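You operate a simulated robot arm through the tools that you are given. There is no shell and no other tool. Be economical: measure what you need, move in short steps, check, and stop when the job is done.

You run a simulated two-armed robot. Do the job below in one go: nothing can be reset, and whatever is moved stays where it is left.

## Task
Take the striped towel from the sorting shelf and hang it over the black rail.

The check looks at the end state, three seconds after you hand in, the way a careful person would. Anything else that was tipped, shoved, dropped, spilled or broken makes it a failure. Flat cloth is picked up by pressing the open fingertips on it (5 to 10 N) and closing them slowly along it; thin cloth reads only 2 to 8 mm in the jaws.

## Robot
Two 7-joint arms with two-finger parallel grippers on one trunk, on a base that drives. Base frame: it is fixed to the floor where the robot stands at the start and does not move with it; the origin is under the middle of the robot, x ahead of it, y to its left, z up. Readings come in m, degrees, newtons and seconds.
The left shoulder is at the start at [0.07, 0.163, 1.07], the right one opposite. Payload 3.43 kg a hand.
The tool frame of a hand sits at the grasp point between the pads (the TCP): z along the fingers, y along the line on which they close. The tips reach 0.034 m beyond it. The gripper opens to 0.128 m. The fingers are 0.024 m wide and 0.012 m thick; the gripper's body (0.048 by 0.13 m) begins 0.096 m behind the TCP.
Orientation is told as [roll, pitch, yaw] about the base's x, y, z axes, in that order, counted from this pose: with the fingers straight down and closing along the base's y, the tool's x points along the base's -x, its y along +y and its z along -z.

## Interface
- The arms move only by the tool jog_arm. It takes "left_series", "right_series" or both (then of equal length, played together; a hand with none holds still); each is a list of rows, each a list of 6 numbers: the shift along the tool's x, y, z in units of 50 mm (1.0 is 50 mm), then the turn, a rotation vector about the tool's x, y, z in units of 5 degrees (1.0 is 5 degrees). In form: [[tx, ty, tz, ax, ay, az], ...]. A call has 1 to 12 rows; each row shifts and turns the commanded pose from where the row before left it, along the tool's axes as they then stand. "left_fingers" and "right_fingers" are, for a hand that has rows, the finger opening in m, from 0 to 0.128, set as the call begins (left out, the last holds). A call with a number of a shift or a turn outside -1 to 1 is refused whole. A row lasts 0.2 s, in which the tool goes at most 0.05 m and 8.6 degrees; a call with a longer step from one row to the next is refused whole, and so is a gripper value outside its range. Where a pose cannot be reached the arm comes as near as it can. A force on the tool above 40 N (or 10 N above the force at the start of the call, whichever is more), or a blocked arm, ends the call early, and 0.2 s more pass. The fingers move at their own pace (about 0.153 m/s each) and stop on an object; they squeeze with about 22 N. The grip force told is the motor's: it shows also when the fingers shut on nothing. Time passes only in rows, and 0.2 s behind the last, so rows that do not move let the fingers close. It gives the time, the measured TCP pose, the force on the tool (base axes), the opening and the grip force at its end, in the units of the frame above (readings bear some noise), with the torque about the TCP (base axes, N m) and any sound that the robot's microphone picked up, and new pictures: "show" is both (left out), scene, wrist or none (wrist: the cameras of the hands that moved).
- Cameras (640 x 400 px; columns grow to the right, rows downward): "scene" is now at [0.1308, -0.0295, 1.2914]; the picture's right is [-0.34, -0.94, 0.00], its down [-0.60, 0.21, -0.77] and it looks along [0.73, -0.26, -0.64] (base axes); focal length 264 px, centre (320, 200). "left" rides on the left gripper at [0.076, 0.011, -0.16] in its tool frame; the picture's right is [-0.15, 0.99, 0.00], its down [-0.88, -0.13, -0.46] and it looks along [-0.45, -0.07, 0.89] (tool axes); focal length 234 px, centre (320, 200). "right" rides on the right gripper at [0.076, -0.011, -0.16] in its tool frame; the picture's right is [0.15, 0.99, 0.00], its down [-0.88, 0.13, -0.46] and it looks along [-0.45, 0.07, 0.89] (tool axes); focal length 234 px, centre (320, 200). There is no depth. A picture from a camera that has moved, and an enlarged one, comes with that camera's place and axes in the base frame and with its lens.
- slide_trunk(by): slides the trunk up (or, below 0, down) by that many m; the arms and the scene camera ride with it, the base frame stays. It gives what a move gives, with no picture.
- drive_base(legs): drives the robot by 1 to 6 legs, each [ahead, left, turn to the left] in m, m and degrees, along the robot's own axes; the way and the turn of a leg run together, so that a leg with both is an arc; at most 1.5 m and 180 degrees a leg. The arms and the cameras ride along, it lands a little off, and it stops where it bumps. It gives what a move gives, and a new picture of the scene camera.
- turn_head(pan, tilt): turns the head with the scene camera to pan (to the left, within 86 degrees either way) and tilt (down, from -29 to 69), counted from straight ahead of the robot. It gives what a move gives, and a new picture of the scene camera.
- inspect(camera, box): a new picture of the part [left, top, right, bottom] of that camera's present view, enlarged. It takes no simulated time.
- close_job(): hands the job in; it is judged then, once.

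Go step by step. Nothing tells you exact positions but the pictures and the camera data: compare them with the known pose of the tool, close in by small moves and look again before you grip or let go. The budget is 120 turns and 260 pictures, counting those below and the enlarged ones. Unless the task says otherwise, let go and move clear before handing in, and close with one line.

The tools are called as a command line: name --argument value ..., lists and objects as JSON in quotes. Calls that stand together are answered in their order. jog_arm: Moves the arms, as the interface text tells. Its arguments: {"type":"object","properties":{"left_series":{"type":"array","items":{"type":"array","items":{"type":"number"}}},"left_fingers":{"type":"number"},"right_series":{"type":"array","items":{"type":"array","items":{"type":"number"}}},"right_fingers":{"type":"number"},"show":{"type":"string","enum":["both","scene","wrist","none"]}},"required":[]} The other tools are called the same way: slide_trunk (by) slides the trunk up or down; drive_base (legs) drives the base; turn_head (pan, tilt) turns the head that bears the scene camera; inspect (camera, box) takes an enlarged picture of a part of a camera's view; close_job () hands the job in.

At the start:

```text
time_s: 0.0
left_eef_pos: [0.5897, 0.0482, 1.0999]
left_tool_rot: [-0.1, 0.1, 0.1]
left_force: [0.8, 0.1, 0.2]
left_ft_torque: [-0.03, -0.01, 0.03]
left_opening: 0.128
left_grip_force: 0.1
right_eef_pos: [0.4536, -0.3949, 1.0629]
right_tool_rot: [0.0, 0.0, 0.0]
right_force: [-0.6, -0.1, 0.2]
right_ft_torque: [-0.01, -0.02, 0.0]
right_opening: 0.1281
right_grip_force: 0.1
trunk travel left (down, up): [-0.55, 0.39]
robot x, y, heading: [-0.0012, 0.0041, 0.0]
head pan, tilt: [-19.7, 39.6]
```

scene: 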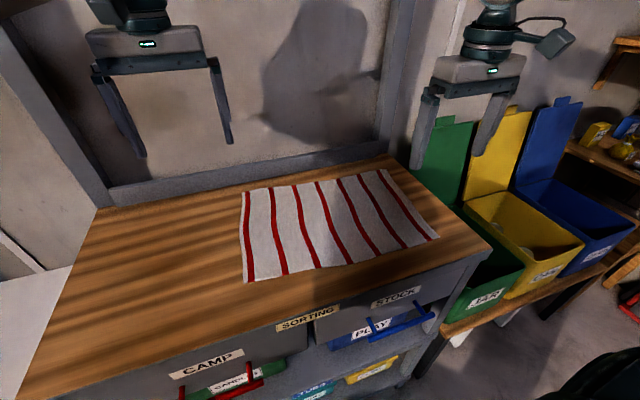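
right: 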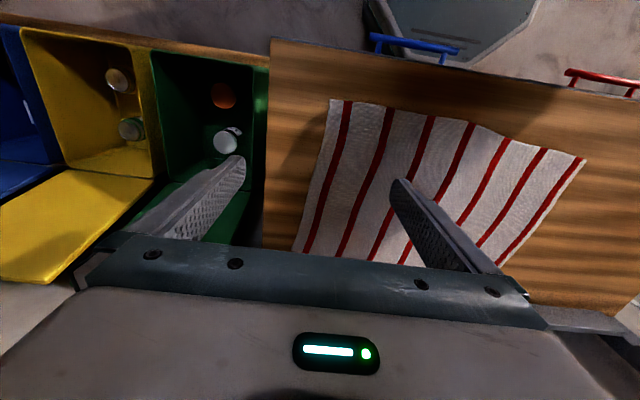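
left: 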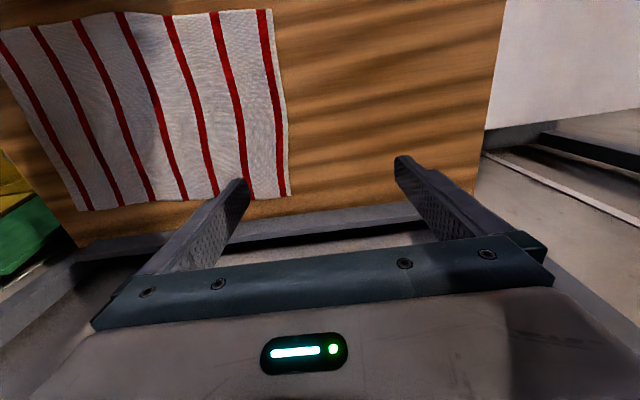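

The striped towel lies flat on the sorting shelf, roughly x 0.45–0.75, y −0.45–0.0. The rail isn't in view, so I look around with the head.

turn_head --pan -80 --tilt 25

turn_head --pan 70 --tilt 25

turn_head --pan 0 --tilt 10

```text
time_s: 1.3
left_eef_pos: [0.5902, 0.0478, 1.0995]
left_tool_rot: [-0.1, 0.0, 0.2]
left_force: [0.0, -0.2, 0.1]
left_ft_torque: [0.02, 0.02, 0.0]
left_opening: 0.1283
left_grip_force: 0.0
right_eef_pos: [0.4533, -0.395, 1.064]
right_tool_rot: [0.0, 0.0, 0.1]
right_force: [-0.4, 0.3, -0.4]
right_ft_torque: [0.02, -0.02, -0.02]
right_opening: 0.1276
right_grip_force: 0.1
trunk travel left (down, up): [-0.55, 0.39]
robot x, y, heading: [0.0004, -0.0022, -0.2]
head pan, tilt: [-80.0, 25.0]
camera scene: at [0.0666, -0.0915, 1.3141], right [-0.98, -0.17, 0.0], down [-0.07, 0.42, -0.91], along [0.16, -0.89, -0.42], focal length 264 px, centre (320, 200)
```

scene: 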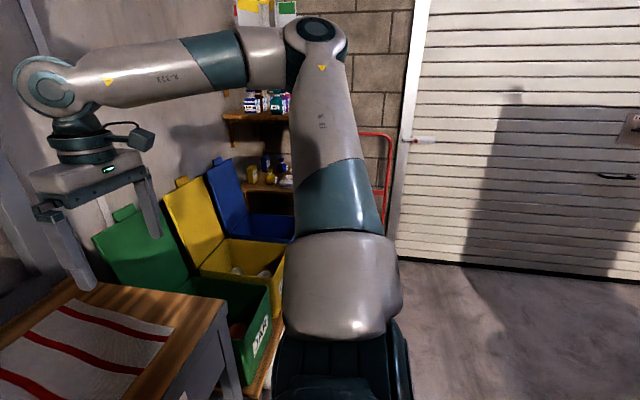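

```text
time_s: 3.6
left_eef_pos: [0.5893, 0.0472, 1.1005]
left_tool_rot: [0.0, 0.0, 0.2]
left_force: [0.2, 0.7, 0.6]
left_ft_torque: [-0.04, 0.0, 0.03]
left_opening: 0.1281
left_grip_force: 0.0
right_eef_pos: [0.453, -0.3957, 1.0634]
right_tool_rot: [-0.1, 0.0, -0.1]
right_force: [-1.0, 0.4, -0.6]
right_ft_torque: [-0.01, -0.02, -0.03]
right_opening: 0.1281
right_grip_force: 0.0
trunk travel left (down, up): [-0.55, 0.39]
robot x, y, heading: [0.0022, 0.0021, -0.3]
head pan, tilt: [70.0, 25.0]
camera scene: at [0.0821, 0.0858, 1.3142], right [0.94, -0.34, 0.0], down [-0.14, -0.4, -0.91], along [0.31, 0.85, -0.42], focal length 264 px, centre (320, 200)
```

scene: 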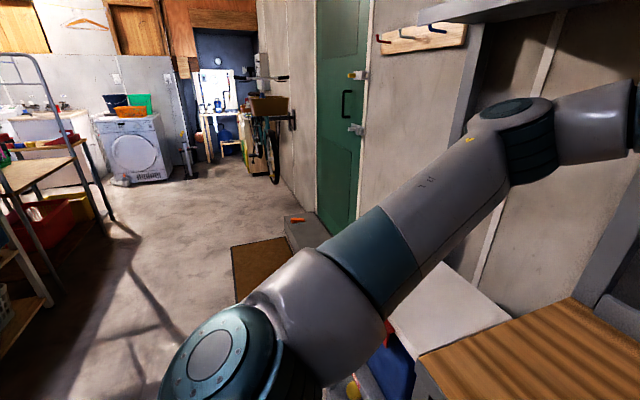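

```text
time_s: 5.1
left_eef_pos: [0.5893, 0.0473, 1.0992]
left_tool_rot: [0.1, 0.0, 0.1]
left_force: [0.4, -1.2, -0.1]
left_ft_torque: [0.02, 0.02, 0.0]
left_opening: 0.1279
left_grip_force: 0.1
right_eef_pos: [0.4533, -0.3958, 1.0623]
right_tool_rot: [-0.1, 0.1, 0.0]
right_force: [0.0, 0.4, 0.2]
right_ft_torque: [-0.02, 0.02, -0.02]
right_opening: 0.1282
right_grip_force: 0.1
trunk travel left (down, up): [-0.55, 0.39]
robot x, y, heading: [0.0018, -0.0016, -0.1]
head pan, tilt: [0.0, 10.0]
camera scene: at [0.1435, -0.0007, 1.3385], right [0.0, -1.0, 0.0], down [-0.17, 0.0, -0.98], along [0.98, 0.0, -0.17], focal length 264 px, centre (320, 200)
```

scene: 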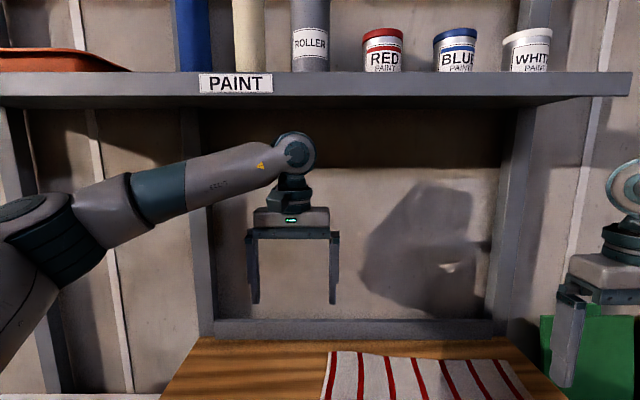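

No rail near the shelf; there's something dark projecting from the wall past the green door. I look back to the left and enlarge.

turn_head --pan 75 --tilt 12

inspect --camera "scene" --box '[180, 50, 400, 260]'

```text
time_s: 6.5
left_eef_pos: [0.5896, 0.0483, 1.099]
left_tool_rot: [0.1, 0.1, 0.1]
left_force: [-0.1, 0.0, 1.1]
left_ft_torque: [-0.03, 0.01, 0.0]
left_opening: 0.1281
left_grip_force: 0.0
right_eef_pos: [0.4534, -0.3957, 1.0644]
right_tool_rot: [0.0, 0.0, 0.0]
right_force: [0.5, -0.2, 1.0]
right_ft_torque: [0.03, 0.02, -0.03]
right_opening: 0.1278
right_grip_force: 0.2
trunk travel left (down, up): [-0.55, 0.39]
robot x, y, heading: [0.0001, 0.0002, -0.1]
head pan, tilt: [75.0, 12.0]
camera scene: at [0.0747, 0.0892, 1.3353], right [0.97, -0.26, 0.0], down [-0.05, -0.2, -0.98], along [0.25, 0.94, -0.21], focal length 264 px, centre (320, 200)
```

scene: 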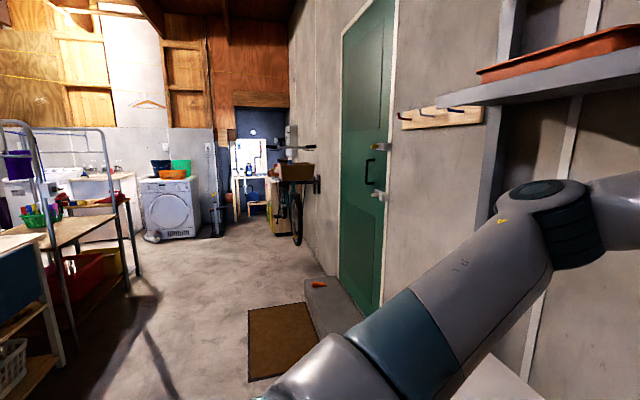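

```text
1.90 times, centred on (290, 155) of scene
camera zoom: at [0.0747, 0.0892, 1.3353], right [0.97, -0.26, 0.0], down [-0.05, -0.2, -0.98], along [0.25, 0.94, -0.21], focal length 503 px, centre (377, 286)
```

zoom: 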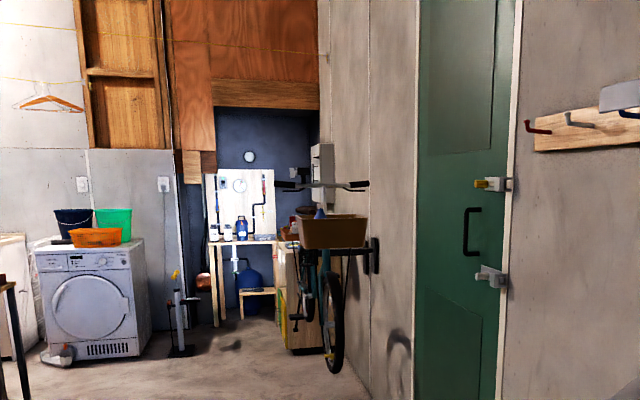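

Still no rail; I look as far behind as the head allows on both sides before moving the base.

turn_head --pan 86 --tilt 45

turn_head --pan -86 --tilt 5

```text
time_s: 7.5
left_eef_pos: [0.5889, 0.0491, 1.0998]
left_tool_rot: [0.0, 0.0, 0.1]
left_force: [-0.5, 0.2, -0.2]
left_ft_torque: [-0.02, -0.01, 0.0]
left_opening: 0.1281
left_grip_force: 0.1
right_eef_pos: [0.4535, -0.395, 1.064]
right_tool_rot: [0.0, 0.0, -0.1]
right_force: [-0.1, -0.3, 0.4]
right_ft_torque: [0.0, 0.02, 0.01]
right_opening: 0.128
right_grip_force: 0.1
trunk travel left (down, up): [-0.55, 0.39]
robot x, y, heading: [0.0002, 0.003, -0.3]
head pan, tilt: [85.9, 45.0]
camera scene: at [0.0563, 0.0804, 1.2837], right [1.0, -0.07, 0.0], down [-0.05, -0.7, -0.71], along [0.05, 0.71, -0.71], focal length 264 px, centre (320, 200)
```

scene: 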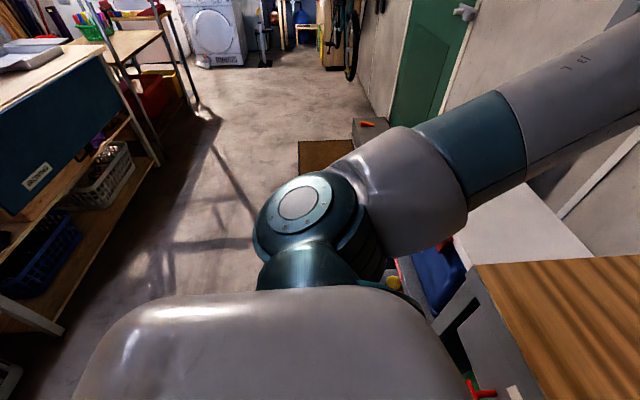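

```text
time_s: 10.1
left_eef_pos: [0.5907, 0.0474, 1.1004]
left_tool_rot: [0.0, -0.1, 0.1]
left_force: [-0.4, 0.9, 0.5]
left_ft_torque: [0.0, -0.01, 0.01]
left_opening: 0.1284
left_grip_force: 0.1
right_eef_pos: [0.4529, -0.3946, 1.0629]
right_tool_rot: [0.1, 0.0, -0.1]
right_force: [0.6, -0.7, -0.7]
right_ft_torque: [0.04, -0.01, 0.0]
right_opening: 0.128
right_grip_force: 0.1
trunk travel left (down, up): [-0.55, 0.39]
robot x, y, heading: [-0.0014, 0.0025, 0.3]
head pan, tilt: [-85.9, 5.0]
camera scene: at [0.057, -0.0924, 1.3466], right [-1.0, -0.07, 0.0], down [-0.01, 0.09, -1.0], along [0.07, -0.99, -0.09], focal length 264 px, centre (320, 200)
```

scene: 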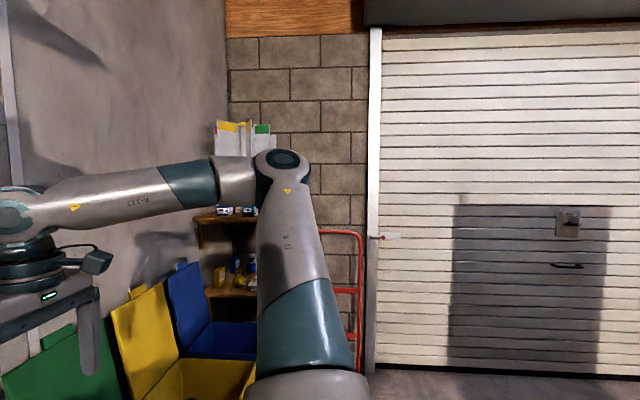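

Behind the robot is a bench aisle; I turn the robot left in place by 60° (hands stay above the tabletop) to see the rest of the room.

drive_base --legs '[[0, 0, 70]]'

turn_head --pan 80 --tilt 15

turn_head --pan 35 --tilt 15

```text
time_s: 13.6
left_eef_pos: [0.144, 0.5751, 1.0999]
left_tool_rot: [0.0, 0.0, 71.4]
left_force: [-0.5, 0.8, -0.6]
left_ft_torque: [-0.02, -0.02, 0.0]
left_opening: 0.1282
left_grip_force: 0.0
right_eef_pos: [0.5201, 0.302, 1.062]
right_tool_rot: [-0.1, 0.0, 71.3]
right_force: [0.1, 0.4, -0.8]
right_ft_torque: [0.0, -0.01, 0.01]
right_opening: 0.128
right_grip_force: 0.0
trunk travel left (down, up): [-0.55, 0.39]
robot x, y, heading: [-0.0054, -0.0014, 71.1]
head pan, tilt: [-85.9, 5.0]
camera scene: at [0.1051, 0.0239, 1.3466], right [-0.25, -0.97, 0.0], down [-0.08, 0.02, -1.0], along [0.96, -0.25, -0.09], focal length 264 px, centre (320, 200)
```

scene: 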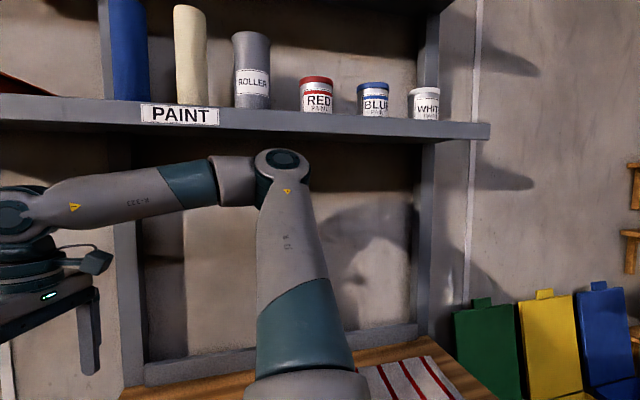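

```text
time_s: 16.1
left_eef_pos: [0.1425, 0.5741, 1.1004]
left_tool_rot: [0.0, -0.1, 71.4]
left_force: [0.5, 0.5, 0.9]
left_ft_torque: [0.0, -0.01, -0.02]
left_opening: 0.1279
left_grip_force: 0.0
right_eef_pos: [0.5204, 0.3031, 1.0635]
right_tool_rot: [0.0, 0.0, 71.3]
right_force: [0.1, -0.1, -0.3]
right_ft_torque: [-0.01, 0.0, 0.01]
right_opening: 0.1283
right_grip_force: 0.1
trunk travel left (down, up): [-0.55, 0.39]
robot x, y, heading: [-0.0035, 0.0009, 71.3]
head pan, tilt: [80.0, 15.0]
camera scene: at [-0.0656, 0.0917, 1.3304], right [0.48, 0.88, 0.0], down [0.23, -0.12, -0.97], along [-0.85, 0.46, -0.26], focal length 264 px, centre (320, 200)
```

scene: 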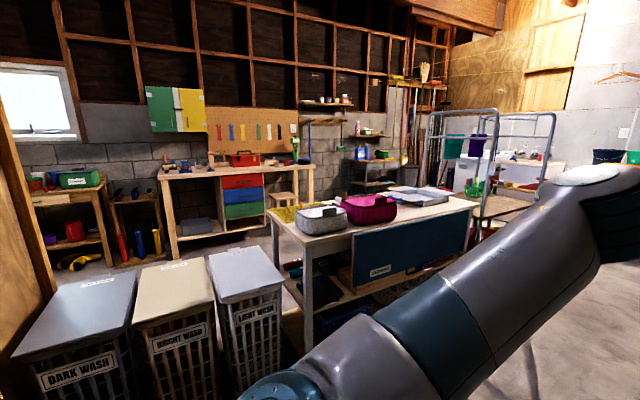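

```text
time_s: 17.2
left_eef_pos: [0.1447, 0.5743, 1.0995]
left_tool_rot: [0.0, 0.1, 71.4]
left_force: [-0.2, 0.2, 0.6]
left_ft_torque: [0.03, 0.0, -0.01]
left_opening: 0.1281
left_grip_force: 0.1
right_eef_pos: [0.5195, 0.3031, 1.0644]
right_tool_rot: [0.0, 0.0, 71.2]
right_force: [0.4, -0.2, 0.3]
right_ft_torque: [0.0, -0.02, -0.02]
right_opening: 0.128
right_grip_force: 0.1
trunk travel left (down, up): [-0.55, 0.39]
robot x, y, heading: [-0.0011, -0.0026, 71.3]
head pan, tilt: [35.0, 15.0]
camera scene: at [-0.01, 0.1365, 1.3304], right [0.96, 0.28, 0.0], down [0.07, -0.25, -0.97], along [-0.27, 0.93, -0.26], focal length 264 px, centre (320, 200)
```

scene: 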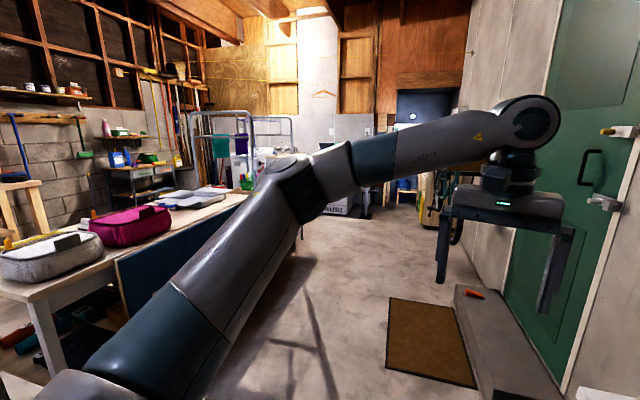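

No clear black rail yet. I enlarge the far area and turn further to see the rest of the room.

turn_head --pan 10 --tilt 10

inspect --camera "scene" --box '[60, 80, 320, 240]'

turn_head --pan 80 --tilt 20

inspect --camera "scene" --box '[390, 40, 640, 200]'

```text
time_s: 18.1
left_eef_pos: [0.143, 0.5748, 1.1009]
left_tool_rot: [0.0, 0.0, 71.3]
left_force: [0.2, 0.7, 0.8]
left_ft_torque: [-0.02, 0.05, 0.02]
left_opening: 0.1277
left_grip_force: 0.0
right_eef_pos: [0.5187, 0.3039, 1.064]
right_tool_rot: [-0.1, 0.1, 71.4]
right_force: [0.3, -0.2, -0.3]
right_ft_torque: [0.01, -0.04, 0.03]
right_opening: 0.1282
right_grip_force: 0.0
trunk travel left (down, up): [-0.55, 0.39]
robot x, y, heading: [0.0038, 0.0038, 71.3]
head pan, tilt: [10.0, 10.0]
camera scene: at [0.0303, 0.1389, 1.3385], right [0.99, -0.15, 0.0], down [-0.03, -0.17, -0.98], along [0.15, 0.97, -0.17], focal length 264 px, centre (320, 200)
```

scene: 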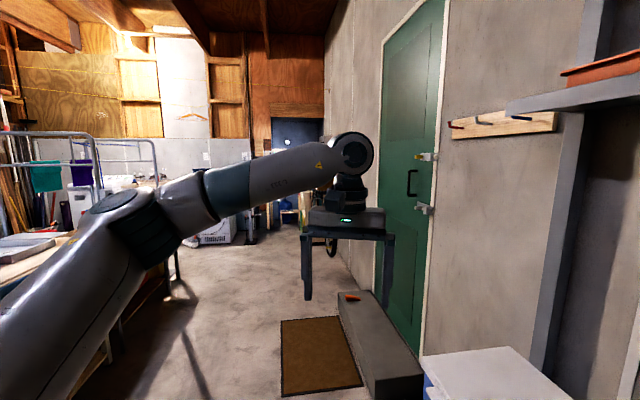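

```text
2.46 times, centred on (190, 160) of scene
camera zoom: at [0.0303, 0.1389, 1.3385], right [0.99, -0.15, 0.0], down [-0.03, -0.17, -0.98], along [0.15, 0.97, -0.17], focal length 650 px, centre (640, 298)
```

zoom: 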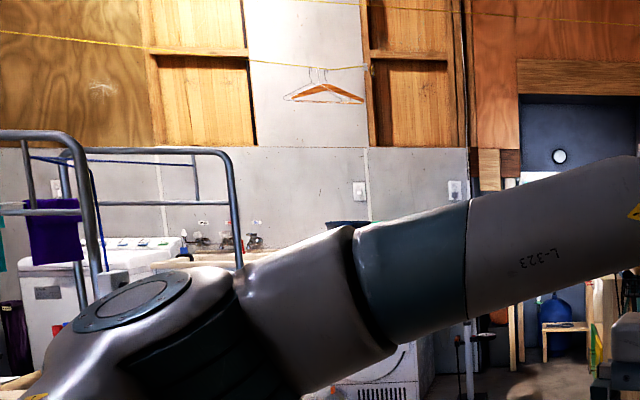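

```text
time_s: 19.6
left_eef_pos: [0.1431, 0.5733, 1.1001]
left_tool_rot: [0.0, 0.0, 71.3]
left_force: [-0.6, -0.1, 0.4]
left_ft_torque: [0.02, 0.0, 0.01]
left_opening: 0.1281
left_grip_force: 0.1
right_eef_pos: [0.5186, 0.3033, 1.0636]
right_tool_rot: [0.0, 0.1, 71.2]
right_force: [0.3, -0.4, -0.4]
right_ft_torque: [-0.01, -0.02, -0.01]
right_opening: 0.1279
right_grip_force: 0.1
trunk travel left (down, up): [-0.55, 0.39]
robot x, y, heading: [0.0007, 0.002, 71.4]
head pan, tilt: [80.0, 20.0]
camera scene: at [-0.0653, 0.0916, 1.3223], right [0.48, 0.88, 0.0], down [0.3, -0.16, -0.94], along [-0.82, 0.45, -0.34], focal length 264 px, centre (320, 200)
```

scene: 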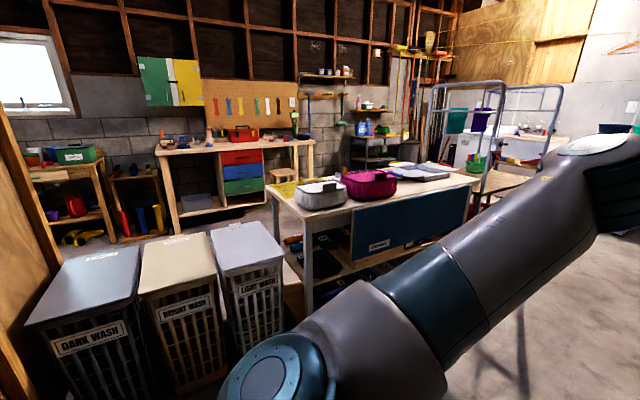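

```text
2.50 times, centred on (515, 120) of scene
camera zoom: at [-0.0653, 0.0916, 1.3223], right [0.48, 0.88, 0.0], down [0.3, -0.16, -0.94], along [-0.82, 0.45, -0.34], focal length 660 px, centre (-168, 400)
```

zoom: 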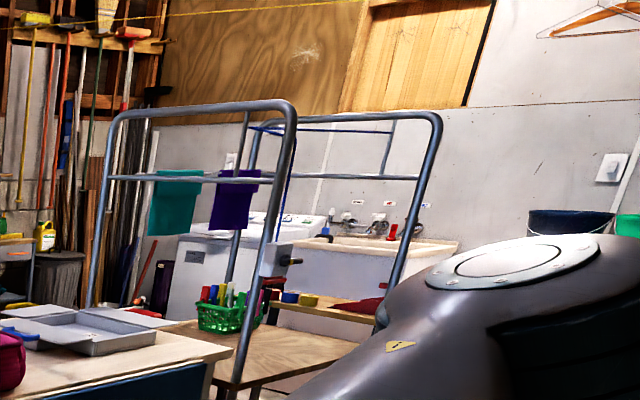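

The trolley rack by the wash area has several rails (grey and dark blue, perhaps others). I drive up the aisle a bit for a closer look.

drive_base --legs '[[0, 0, 19], [0.0, 0.3, 0], [0.7, 0, 0]]'

turn_head --pan 25 --tilt 12

turn_head --pan 60 --tilt 20

```text
time_s: 26.1
left_eef_pos: [-0.3561, 1.2887, 1.1001]
left_tool_rot: [0.0, -0.1, 90.5]
left_force: [0.0, 0.1, 0.7]
left_ft_torque: [0.02, -0.03, -0.02]
left_opening: 0.1281
left_grip_force: 0.0
right_eef_pos: [0.0875, 1.1564, 1.0633]
right_tool_rot: [0.1, 0.0, 90.5]
right_force: [-0.3, 0.2, -0.6]
right_ft_torque: [-0.01, -0.02, -0.01]
right_opening: 0.1281
right_grip_force: 0.1
trunk travel left (down, up): [-0.55, 0.39]
robot x, y, heading: [-0.3015, 0.6999, 90.7]
head pan, tilt: [80.0, 20.0]
camera scene: at [-0.3945, 0.7638, 1.3223], right [0.16, 0.99, 0.0], down [0.34, -0.06, -0.94], along [-0.93, 0.15, -0.34], focal length 264 px, centre (320, 200)
```

scene: 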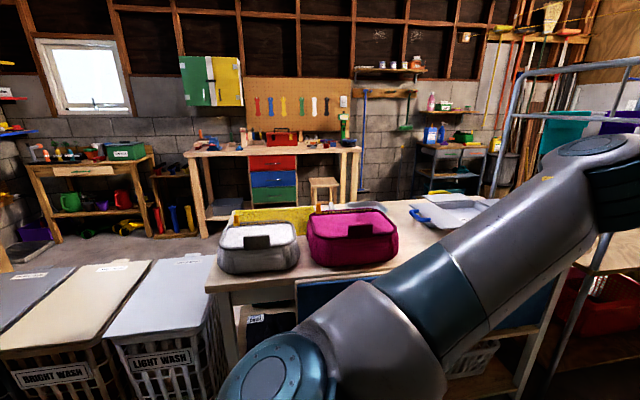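

```text
time_s: 27.3
left_eef_pos: [-0.3562, 1.2879, 1.1009]
left_tool_rot: [0.0, 0.0, 90.6]
left_force: [0.2, 0.8, -0.1]
left_ft_torque: [-0.01, 0.01, -0.03]
left_opening: 0.1281
left_grip_force: 0.1
right_eef_pos: [0.0881, 1.1566, 1.063]
right_tool_rot: [0.1, 0.1, 90.6]
right_force: [0.1, 0.5, -0.1]
right_ft_torque: [0.03, 0.0, -0.04]
right_opening: 0.1281
right_grip_force: 0.2
trunk travel left (down, up): [-0.55, 0.39]
robot x, y, heading: [-0.3013, 0.6998, 90.4]
head pan, tilt: [25.0, 12.0]
camera scene: at [-0.343, 0.8324, 1.3353], right [0.9, 0.43, 0.0], down [0.09, -0.19, -0.98], along [-0.42, 0.88, -0.21], focal length 264 px, centre (320, 200)
```

scene: 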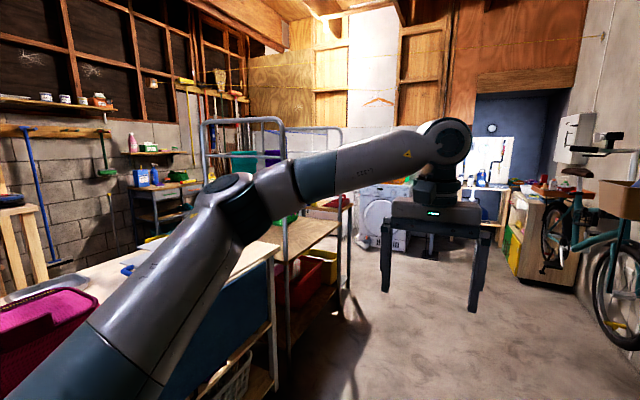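

```text
time_s: 28.3
left_eef_pos: [-0.3564, 1.2881, 1.0996]
left_tool_rot: [0.0, 0.0, 90.6]
left_force: [-0.4, 0.3, 0.9]
left_ft_torque: [0.03, -0.01, -0.03]
left_opening: 0.1278
left_grip_force: 0.0
right_eef_pos: [0.0881, 1.1567, 1.0638]
right_tool_rot: [0.0, 0.0, 90.6]
right_force: [0.4, -0.2, -0.7]
right_ft_torque: [-0.01, -0.01, -0.03]
right_opening: 0.1282
right_grip_force: 0.2
trunk travel left (down, up): [-0.55, 0.39]
robot x, y, heading: [-0.3001, 0.6977, 90.7]
head pan, tilt: [60.0, 20.0]
camera scene: at [-0.3837, 0.7942, 1.3223], right [0.49, 0.87, 0.0], down [0.3, -0.17, -0.94], along [-0.82, 0.46, -0.34], focal length 264 px, centre (320, 200)
```

scene: 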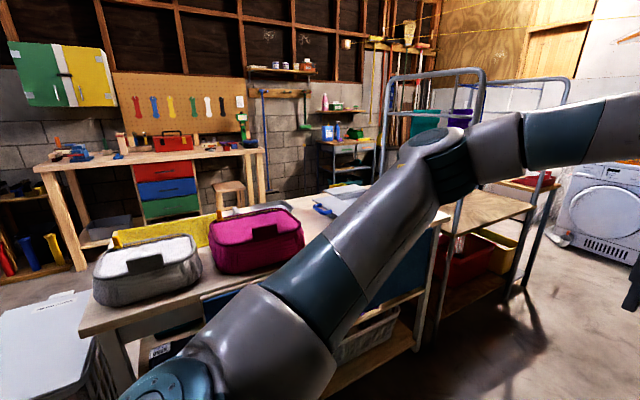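

I see grey and blue rails on the trolley, but I want a view of the bike wall and of what lies behind.

turn_head --pan -15 --tilt 15

inspect --camera "scene" --box '[100, 60, 420, 280]'

drive_base --legs '[[0, 0, 75]]'

turn_head --pan 70 --tilt 20

turn_head --pan -45 --tilt 20

```text
time_s: 29.8
left_eef_pos: [-0.3555, 1.2873, 1.1008]
left_tool_rot: [0.0, 0.0, 90.6]
left_force: [-0.9, 0.4, -0.2]
left_ft_torque: [-0.03, -0.02, -0.02]
left_opening: 0.1281
left_grip_force: 0.1
right_eef_pos: [0.0888, 1.1545, 1.0636]
right_tool_rot: [0.0, 0.1, 90.6]
right_force: [0.2, 0.4, 0.1]
right_ft_torque: [-0.01, 0.01, 0.02]
right_opening: 0.1282
right_grip_force: 0.1
trunk travel left (down, up): [-0.55, 0.39]
robot x, y, heading: [-0.3026, 0.6998, 90.7]
head pan, tilt: [-15.0, 15.0]
camera scene: at [-0.2795, 0.8388, 1.3304], right [0.97, -0.25, 0.0], down [-0.06, -0.25, -0.97], along [0.24, 0.94, -0.26], focal length 264 px, centre (320, 200)
```

scene: 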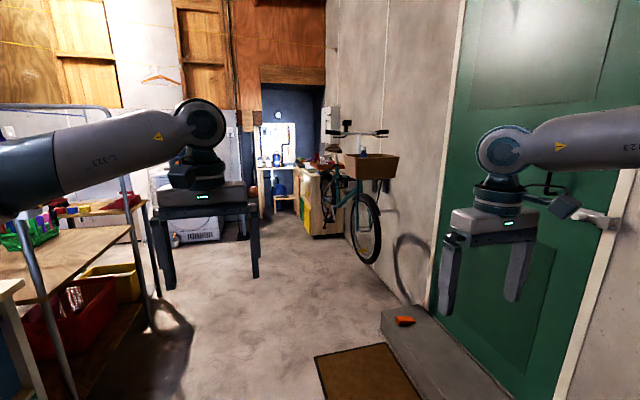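

```text
1.82 times, centred on (260, 170) of scene
camera zoom: at [-0.2795, 0.8388, 1.3304], right [0.97, -0.25, 0.0], down [-0.06, -0.25, -0.97], along [0.24, 0.94, -0.26], focal length 480 px, centre (429, 254)
```

zoom: 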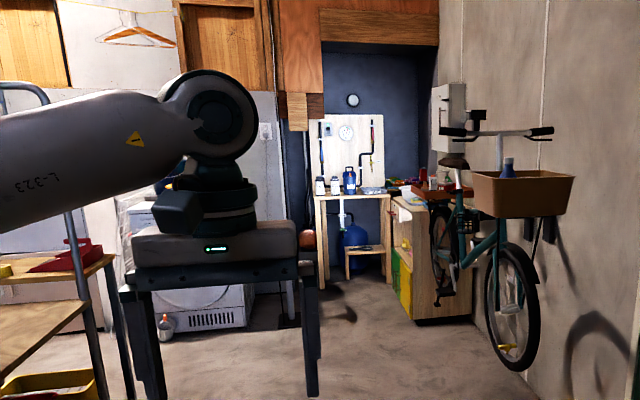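

```text
time_s: 33.4
left_eef_pos: [-0.8864, 0.7971, 1.1001]
left_tool_rot: [0.1, 0.0, 166.0]
left_force: [1.2, -0.4, 0.6]
left_ft_torque: [0.0, 0.0, 0.0]
left_opening: 0.1279
left_grip_force: 0.0
right_eef_pos: [-0.6459, 1.1929, 1.0637]
right_tool_rot: [0.0, 0.0, 165.7]
right_force: [-0.1, 0.2, -0.1]
right_ft_torque: [0.01, 0.01, 0.03]
right_opening: 0.1281
right_grip_force: 0.0
trunk travel left (down, up): [-0.55, 0.39]
robot x, y, heading: [-0.303, 0.7015, 165.7]
head pan, tilt: [-15.0, 15.0]
camera scene: at [-0.4326, 0.7559, 1.3304], right [0.49, 0.87, 0.0], down [0.23, -0.13, -0.97], along [-0.84, 0.47, -0.26], focal length 264 px, centre (320, 200)
```

scene: 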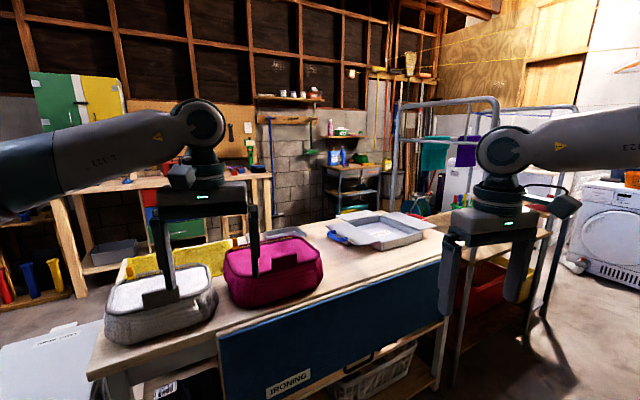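

```text
time_s: 35.0
left_eef_pos: [-0.8854, 0.7974, 1.1017]
left_tool_rot: [0.1, 0.0, 165.9]
left_force: [-0.5, 0.1, -0.1]
left_ft_torque: [-0.02, 0.05, -0.01]
left_opening: 0.1283
left_grip_force: 0.0
right_eef_pos: [-0.6451, 1.1929, 1.063]
right_tool_rot: [0.0, 0.0, 165.8]
right_force: [-0.6, 0.3, -0.1]
right_ft_torque: [0.02, 0.0, 0.02]
right_opening: 0.128
right_grip_force: 0.1
trunk travel left (down, up): [-0.55, 0.39]
robot x, y, heading: [-0.3024, 0.6993, 165.9]
head pan, tilt: [70.0, 20.0]
camera scene: at [-0.4034, 0.6335, 1.3223], right [-0.83, 0.56, 0.0], down [0.19, 0.28, -0.94], along [-0.53, -0.78, -0.34], focal length 264 px, centre (320, 200)
```

scene: 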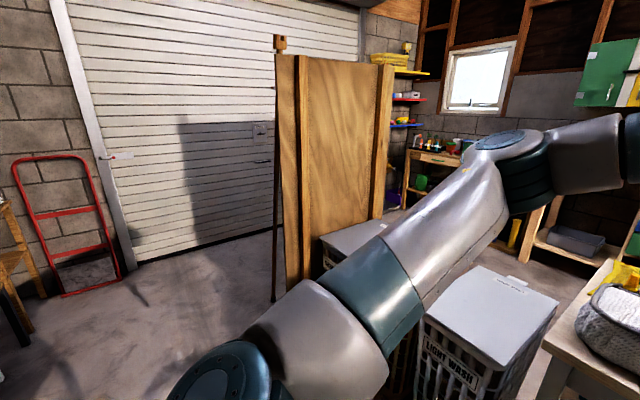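

```text
time_s: 37.0
left_eef_pos: [-0.8855, 0.7977, 1.1009]
left_tool_rot: [0.0, 0.0, 165.8]
left_force: [0.0, -0.2, 0.5]
left_ft_torque: [0.03, -0.01, 0.02]
left_opening: 0.1281
left_grip_force: 0.0
right_eef_pos: [-0.645, 1.1937, 1.0631]
right_tool_rot: [0.0, -0.1, 165.8]
right_force: [-0.6, 0.2, -0.7]
right_ft_torque: [0.01, -0.01, -0.01]
right_opening: 0.1281
right_grip_force: 0.0
trunk travel left (down, up): [-0.55, 0.39]
robot x, y, heading: [-0.3037, 0.6944, 165.8]
head pan, tilt: [-45.0, 20.0]
camera scene: at [-0.3987, 0.7904, 1.3222], right [0.86, 0.51, 0.0], down [0.18, -0.29, -0.94], along [-0.48, 0.81, -0.34], focal length 264 px, centre (320, 200)
```

scene: 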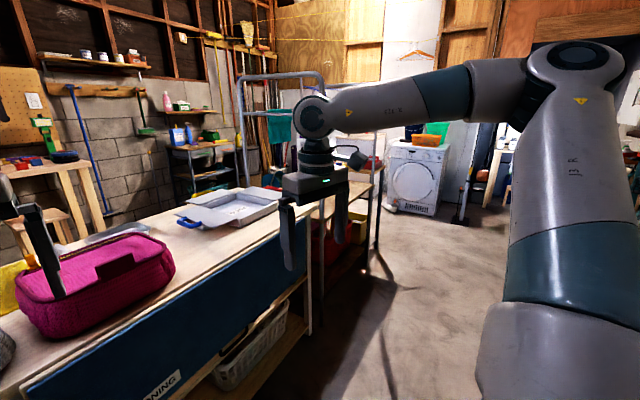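

A wooden partition stands near the hampers with something dark along its near edge; I enlarge that.

turn_head --pan 65 --tilt 25

inspect --camera "scene" --box '[180, 0, 440, 320]'

turn_head --pan -45 --tilt 15

inspect --camera "scene" --box '[200, 50, 460, 212]'

```text
time_s: 38.9
left_eef_pos: [-0.8864, 0.7971, 1.1001]
left_tool_rot: [0.0, 0.0, 165.9]
left_force: [-0.8, 0.4, -0.2]
left_ft_torque: [0.0, 0.01, 0.03]
left_opening: 0.1279
left_grip_force: 0.1
right_eef_pos: [-0.6455, 1.194, 1.064]
right_tool_rot: [0.0, 0.0, 165.8]
right_force: [0.9, 0.4, 0.3]
right_ft_torque: [0.0, 0.0, 0.03]
right_opening: 0.1281
right_grip_force: 0.0
trunk travel left (down, up): [-0.55, 0.39]
robot x, y, heading: [-0.299, 0.7001, 165.5]
head pan, tilt: [65.0, 25.0]
camera scene: at [-0.4093, 0.6391, 1.3142], right [-0.77, 0.63, 0.0], down [0.27, 0.33, -0.91], along [-0.57, -0.7, -0.42], focal length 264 px, centre (320, 200)
```

scene: 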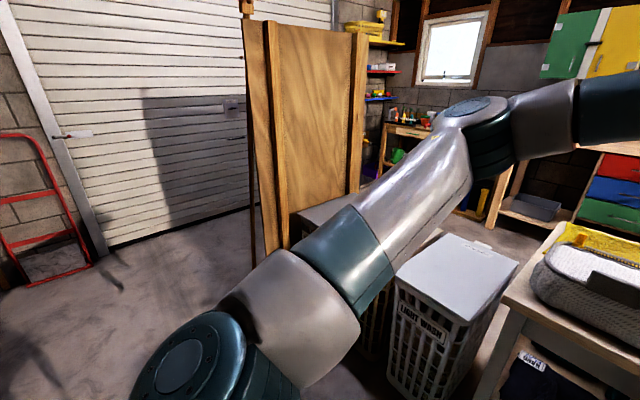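

```text
1.25 times, centred on (310, 160) of scene
camera zoom: at [-0.4093, 0.6391, 1.3142], right [-0.77, 0.63, 0.0], down [0.27, 0.33, -0.91], along [-0.57, -0.7, -0.42], focal length 330 px, centre (332, 250)
```

zoom: 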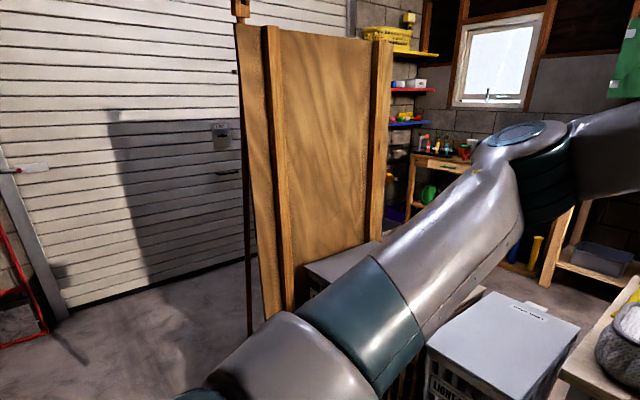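

```text
time_s: 40.7
left_eef_pos: [-0.8859, 0.7979, 1.1]
left_tool_rot: [0.0, 0.0, 165.9]
left_force: [-0.1, 0.0, 0.0]
left_ft_torque: [0.0, 0.02, 0.01]
left_opening: 0.128
left_grip_force: 0.0
right_eef_pos: [-0.6456, 1.193, 1.0633]
right_tool_rot: [-0.1, 0.1, 165.8]
right_force: [0.2, -0.9, 0.6]
right_ft_torque: [0.01, 0.01, 0.0]
right_opening: 0.1281
right_grip_force: 0.0
trunk travel left (down, up): [-0.55, 0.39]
robot x, y, heading: [-0.3018, 0.6994, 165.6]
head pan, tilt: [-45.0, 15.0]
camera scene: at [-0.3989, 0.7907, 1.3304], right [0.86, 0.51, 0.0], down [0.13, -0.22, -0.97], along [-0.49, 0.83, -0.26], focal length 264 px, centre (320, 200)
```

scene: 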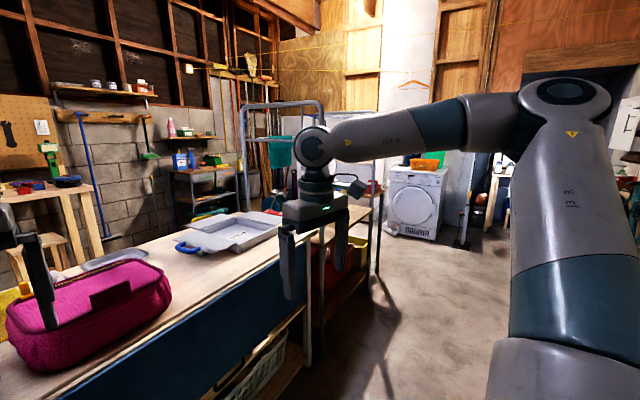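

```text
2.46 times, centred on (330, 131) of scene
camera zoom: at [-0.3989, 0.7907, 1.3304], right [0.86, 0.51, 0.0], down [0.13, -0.22, -0.97], along [-0.49, 0.83, -0.26], focal length 650 px, centre (295, 370)
```

zoom: 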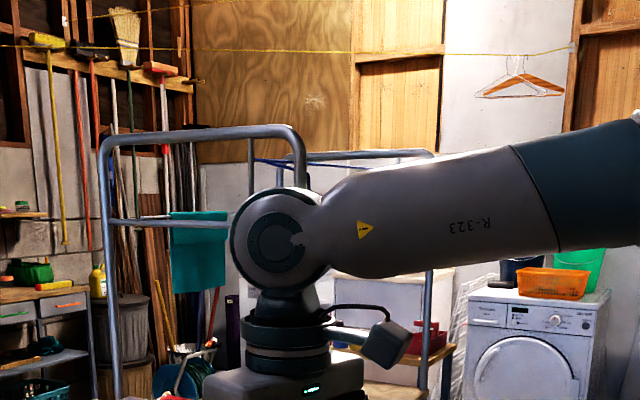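

The partition may carry a rail on its other side. I turn to face that way and drive down the aisle to look.

drive_base --legs '[[0, 0, 100], [0.9, 0, 0]]'

turn_head --pan -45 --tilt 20

```text
time_s: 49.6
left_eef_pos: [-0.3515, -0.7837, 1.1006]
left_tool_rot: [0.0, 0.0, -93.4]
left_force: [0.1, 0.0, 0.6]
left_ft_torque: [0.01, -0.03, 0.0]
left_opening: 0.128
left_grip_force: 0.1
right_eef_pos: [-0.7853, -0.6205, 1.0637]
right_tool_rot: [0.0, 0.0, -93.5]
right_force: [0.3, 0.6, 0.4]
right_ft_torque: [-0.01, 0.0, 0.01]
right_opening: 0.1278
right_grip_force: 0.1
trunk travel left (down, up): [-0.55, 0.39]
robot x, y, heading: [-0.3624, -0.1909, -93.3]
head pan, tilt: [-45.0, 15.0]
camera scene: at [-0.4366, -0.3051, 1.3304], right [-0.66, 0.75, 0.0], down [0.19, 0.17, -0.97], along [-0.72, -0.64, -0.26], focal length 264 px, centre (320, 200)
```

scene: 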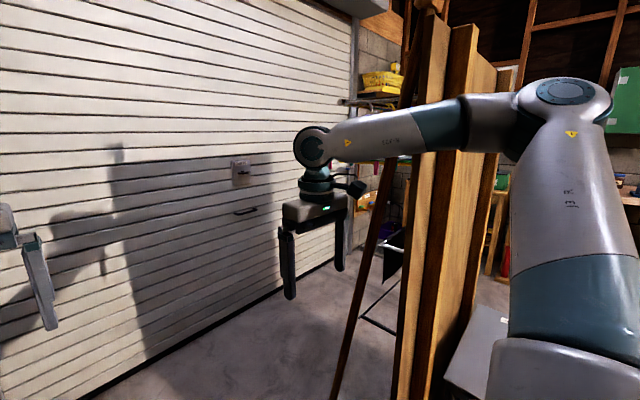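

```text
time_s: 50.3
left_eef_pos: [-0.3508, -0.783, 1.0996]
left_tool_rot: [0.0, 0.0, -93.3]
left_force: [1.0, 0.0, 0.3]
left_ft_torque: [0.02, 0.02, 0.01]
left_opening: 0.1277
left_grip_force: 0.0
right_eef_pos: [-0.7845, -0.6212, 1.0633]
right_tool_rot: [0.0, 0.2, -93.5]
right_force: [-0.3, -0.7, -0.3]
right_ft_torque: [0.0, -0.02, -0.01]
right_opening: 0.1281
right_grip_force: 0.1
trunk travel left (down, up): [-0.55, 0.39]
robot x, y, heading: [-0.3617, -0.1963, -93.4]
head pan, tilt: [-45.0, 20.0]
camera scene: at [-0.4364, -0.3049, 1.3223], right [-0.66, 0.75, 0.0], down [0.26, 0.23, -0.94], along [-0.7, -0.62, -0.34], focal length 264 px, centre (320, 200)
```

scene: 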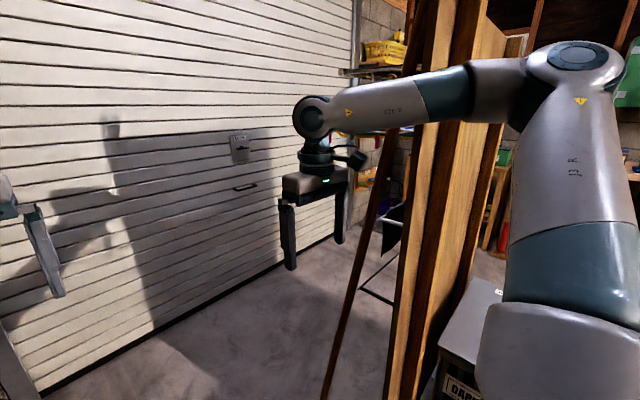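

There's a black frame behind the partition (with something black hanging). I go a bit further to see it.

drive_base --legs '[[0.6, 0, 0]]'

turn_head --pan -75 --tilt 20

```text
time_s: 52.0
left_eef_pos: [-0.3557, -0.9273, 1.1079]
left_tool_rot: [-0.9, -0.8, -95.0]
left_force: [-0.1, -0.2, -0.1]
left_ft_torque: [0.02, -0.03, -0.01]
left_opening: 0.1279
left_grip_force: 0.1
right_eef_pos: [-0.7862, -0.7502, 1.0791]
right_tool_rot: [-0.9, -1.2, -95.0]
right_force: [0.3, 0.5, 1.1]
right_ft_torque: [0.02, 0.0, -0.01]
right_opening: 0.128
right_grip_force: 0.0
trunk travel left (down, up): [-0.55, 0.39]
robot x, y, heading: [-0.3686, -0.3455, -95.0]
head pan, tilt: [-45.0, 20.0]
stopped in leg 1: the robot was blocked; the commanded pose is now the measured one
camera scene: at [-0.4232, -0.4428, 1.3249], right [-0.64, 0.77, 0.0], down [0.25, 0.21, -0.95], along [-0.73, -0.61, -0.32], focal length 264 px, centre (320, 200)
```

scene: 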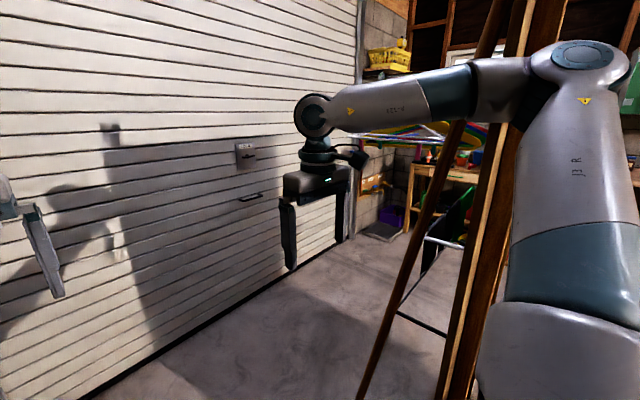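

```text
time_s: 52.9
left_eef_pos: [-0.3546, -0.9253, 1.1086]
left_tool_rot: [-1.2, -1.0, -95.0]
left_force: [0.4, 0.2, 1.1]
left_ft_torque: [0.02, -0.03, -0.01]
left_opening: 0.1277
left_grip_force: 0.1
right_eef_pos: [-0.7859, -0.7488, 1.0789]
right_tool_rot: [-0.9, -1.1, -95.0]
right_force: [-0.2, 0.6, -0.6]
right_ft_torque: [0.02, 0.0, 0.0]
right_opening: 0.1282
right_grip_force: 0.0
trunk travel left (down, up): [-0.55, 0.39]
robot x, y, heading: [-0.3705, -0.3487, -95.1]
head pan, tilt: [-75.0, 20.0]
camera scene: at [-0.4429, -0.3976, 1.3244], right [-0.17, 0.98, -0.01], down [0.32, 0.05, -0.95], along [-0.93, -0.17, -0.32], focal length 264 px, centre (320, 200)
```

scene: 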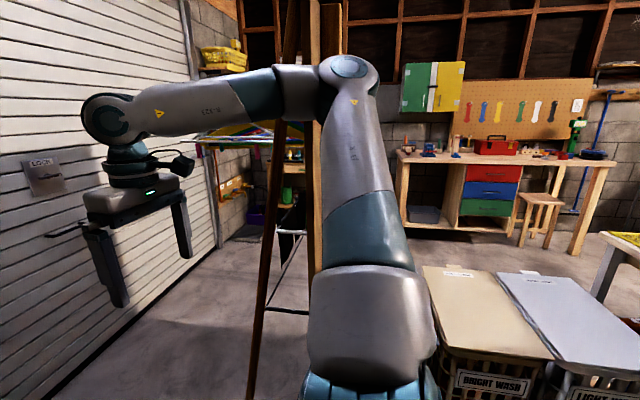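

The robot was blocked by something low ahead. I back off and look down in front.

drive_base --legs '[[-0.15, 0, 0]]'

turn_head --pan -5 --tilt 55

turn_head --pan -60 --tilt 50

```text
time_s: 54.3
left_eef_pos: [-0.3606, -0.7898, 1.1009]
left_tool_rot: [0.0, -0.1, -94.7]
left_force: [0.0, -0.6, 0.6]
left_ft_torque: [-0.03, -0.01, 0.01]
left_opening: 0.1282
left_grip_force: 0.0
right_eef_pos: [-0.7919, -0.6147, 1.0643]
right_tool_rot: [0.3, -0.3, -94.7]
right_force: [-0.3, 1.0, 0.7]
right_ft_torque: [-0.01, 0.02, 0.0]
right_opening: 0.1277
right_grip_force: 0.2
trunk travel left (down, up): [-0.55, 0.39]
robot x, y, heading: [-0.3576, -0.1988, -94.9]
head pan, tilt: [-75.0, 20.0]
camera scene: at [-0.4551, -0.2656, 1.3223], right [-0.18, 0.98, 0.0], down [0.34, 0.06, -0.94], along [-0.92, -0.17, -0.34], focal length 264 px, centre (320, 200)
```

scene: 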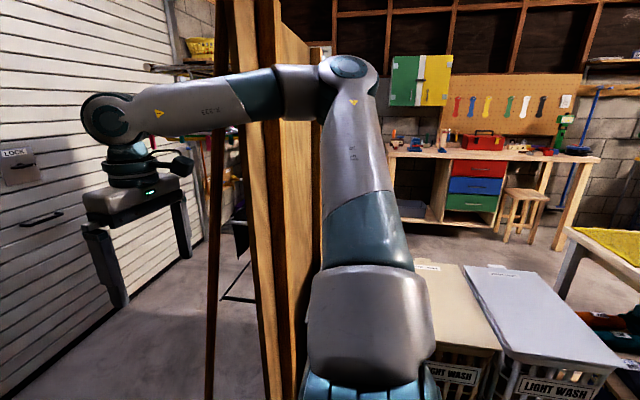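

```text
time_s: 55.7
left_eef_pos: [-0.3602, -0.7909, 1.1004]
left_tool_rot: [0.0, 0.0, -94.7]
left_force: [-0.2, 0.8, -0.7]
left_ft_torque: [-0.01, -0.03, 0.01]
left_opening: 0.1282
left_grip_force: 0.1
right_eef_pos: [-0.7909, -0.6157, 1.0637]
right_tool_rot: [0.2, -0.2, -94.8]
right_force: [0.3, 0.4, -0.3]
right_ft_torque: [0.02, 0.0, 0.0]
right_opening: 0.1278
right_grip_force: 0.1
trunk travel left (down, up): [-0.55, 0.39]
robot x, y, heading: [-0.3598, -0.2031, -95.0]
head pan, tilt: [-5.0, 55.0]
camera scene: at [-0.3758, -0.3209, 1.2702], right [-0.99, 0.17, 0.0], down [0.14, 0.81, -0.57], along [-0.1, -0.57, -0.82], focal length 264 px, centre (320, 200)
```

scene: 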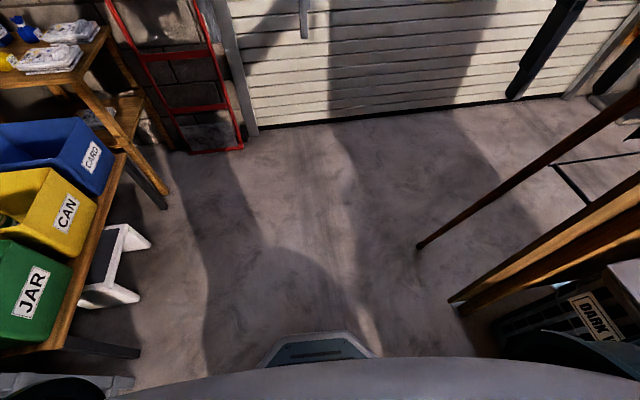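

```text
time_s: 56.9
left_eef_pos: [-0.3611, -0.7921, 1.1003]
left_tool_rot: [0.0, 0.0, -94.7]
left_force: [0.7, 1.4, -0.7]
left_ft_torque: [0.02, 0.01, -0.01]
left_opening: 0.1281
left_grip_force: 0.1
right_eef_pos: [-0.7914, -0.616, 1.0661]
right_tool_rot: [0.2, -0.1, -94.8]
right_force: [-0.3, 0.0, -0.8]
right_ft_torque: [0.0, -0.02, 0.0]
right_opening: 0.128
right_grip_force: 0.0
trunk travel left (down, up): [-0.55, 0.39]
robot x, y, heading: [-0.355, -0.1981, -94.7]
head pan, tilt: [-60.0, 50.0]
camera scene: at [-0.4331, -0.2827, 1.2767], right [-0.43, 0.9, 0.0], down [0.69, 0.33, -0.64], along [-0.58, -0.27, -0.77], focal length 264 px, centre (320, 200)
```

scene: 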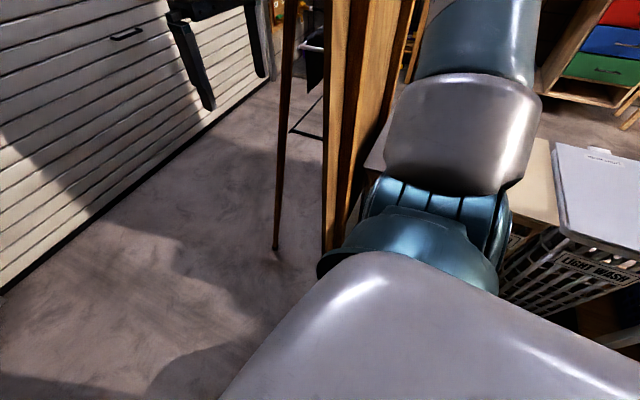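

The raised right elbow probably touched the partition. I check whether it shifted by repeating the earlier view.

turn_head --pan -43.5 --tilt 20

```text
time_s: 57.9
left_eef_pos: [-0.3611, -0.7908, 1.1]
left_tool_rot: [0.0, -0.1, -94.7]
left_force: [-0.9, -0.2, 0.2]
left_ft_torque: [0.01, -0.01, 0.0]
left_opening: 0.1279
left_grip_force: 0.1
right_eef_pos: [-0.7911, -0.6167, 1.0644]
right_tool_rot: [0.2, -0.1, -94.8]
right_force: [0.4, 1.2, 0.4]
right_ft_torque: [0.02, -0.02, -0.01]
right_opening: 0.1283
right_grip_force: 0.1
trunk travel left (down, up): [-0.55, 0.39]
robot x, y, heading: [-0.3568, -0.2, -94.9]
head pan, tilt: [-43.5, 20.0]
camera scene: at [-0.433, -0.3117, 1.3222], right [-0.66, 0.75, 0.0], down [0.26, 0.23, -0.94], along [-0.7, -0.62, -0.34], focal length 264 px, centre (320, 200)
```

scene: 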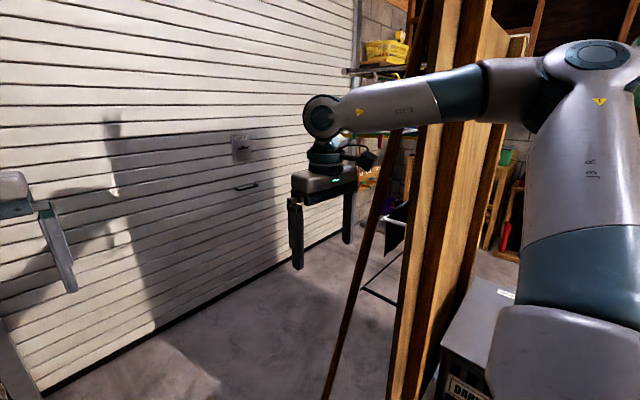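

The partition looks unmoved. I step sideways away from it and drive further to see behind it.

drive_base --legs '[[0, 0.33, 5], [0.75, 0, 0]]'

turn_head --pan -85 --tilt 20

```text
time_s: 63.7
left_eef_pos: [0.0253, -1.5383, 1.1001]
left_tool_rot: [0.0, 0.0, -89.6]
left_force: [0.8, 0.8, 0.0]
left_ft_torque: [0.04, 0.02, 0.0]
left_opening: 0.1279
left_grip_force: 0.0
right_eef_pos: [-0.4176, -1.4017, 1.0643]
right_tool_rot: [0.3, -0.1, -89.7]
right_force: [0.3, 0.4, 0.7]
right_ft_torque: [0.0, -0.04, 0.02]
right_opening: 0.128
right_grip_force: 0.0
trunk travel left (down, up): [-0.55, 0.39]
robot x, y, heading: [-0.0227, -0.9498, -89.7]
head pan, tilt: [-43.5, 20.0]
camera scene: at [-0.0882, -1.0688, 1.3222], right [-0.73, 0.69, 0.0], down [0.23, 0.25, -0.94], along [-0.64, -0.68, -0.34], focal length 264 px, centre (320, 200)
```

scene: 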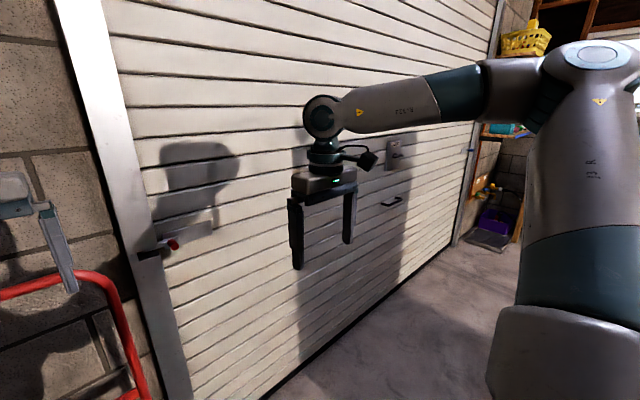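

```text
time_s: 64.8
left_eef_pos: [0.0263, -1.5395, 1.0997]
left_tool_rot: [0.0, -0.1, -89.7]
left_force: [-0.5, 0.3, 0.2]
left_ft_torque: [-0.03, -0.04, 0.0]
left_opening: 0.128
left_grip_force: 0.1
right_eef_pos: [-0.4181, -1.4025, 1.063]
right_tool_rot: [0.2, -0.2, -89.8]
right_force: [0.5, 0.9, -0.2]
right_ft_torque: [-0.04, -0.04, -0.04]
right_opening: 0.1281
right_grip_force: 0.0
trunk travel left (down, up): [-0.55, 0.39]
robot x, y, heading: [-0.025, -0.9526, -89.6]
head pan, tilt: [-85.0, 20.0]
camera scene: at [-0.1172, -1.0095, 1.3222], right [-0.09, 1.0, 0.0], down [0.34, 0.03, -0.94], along [-0.94, -0.09, -0.34], focal length 264 px, centre (320, 200)
```

scene: 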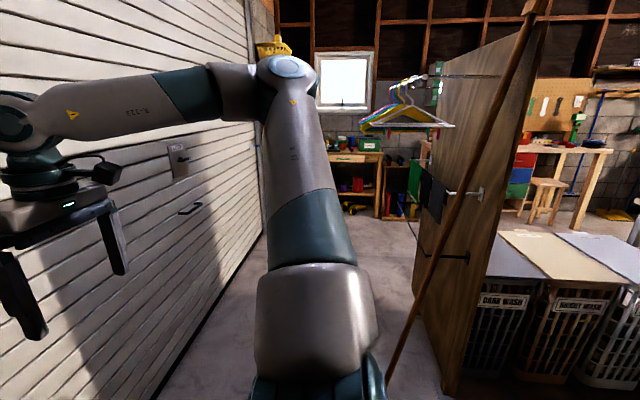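

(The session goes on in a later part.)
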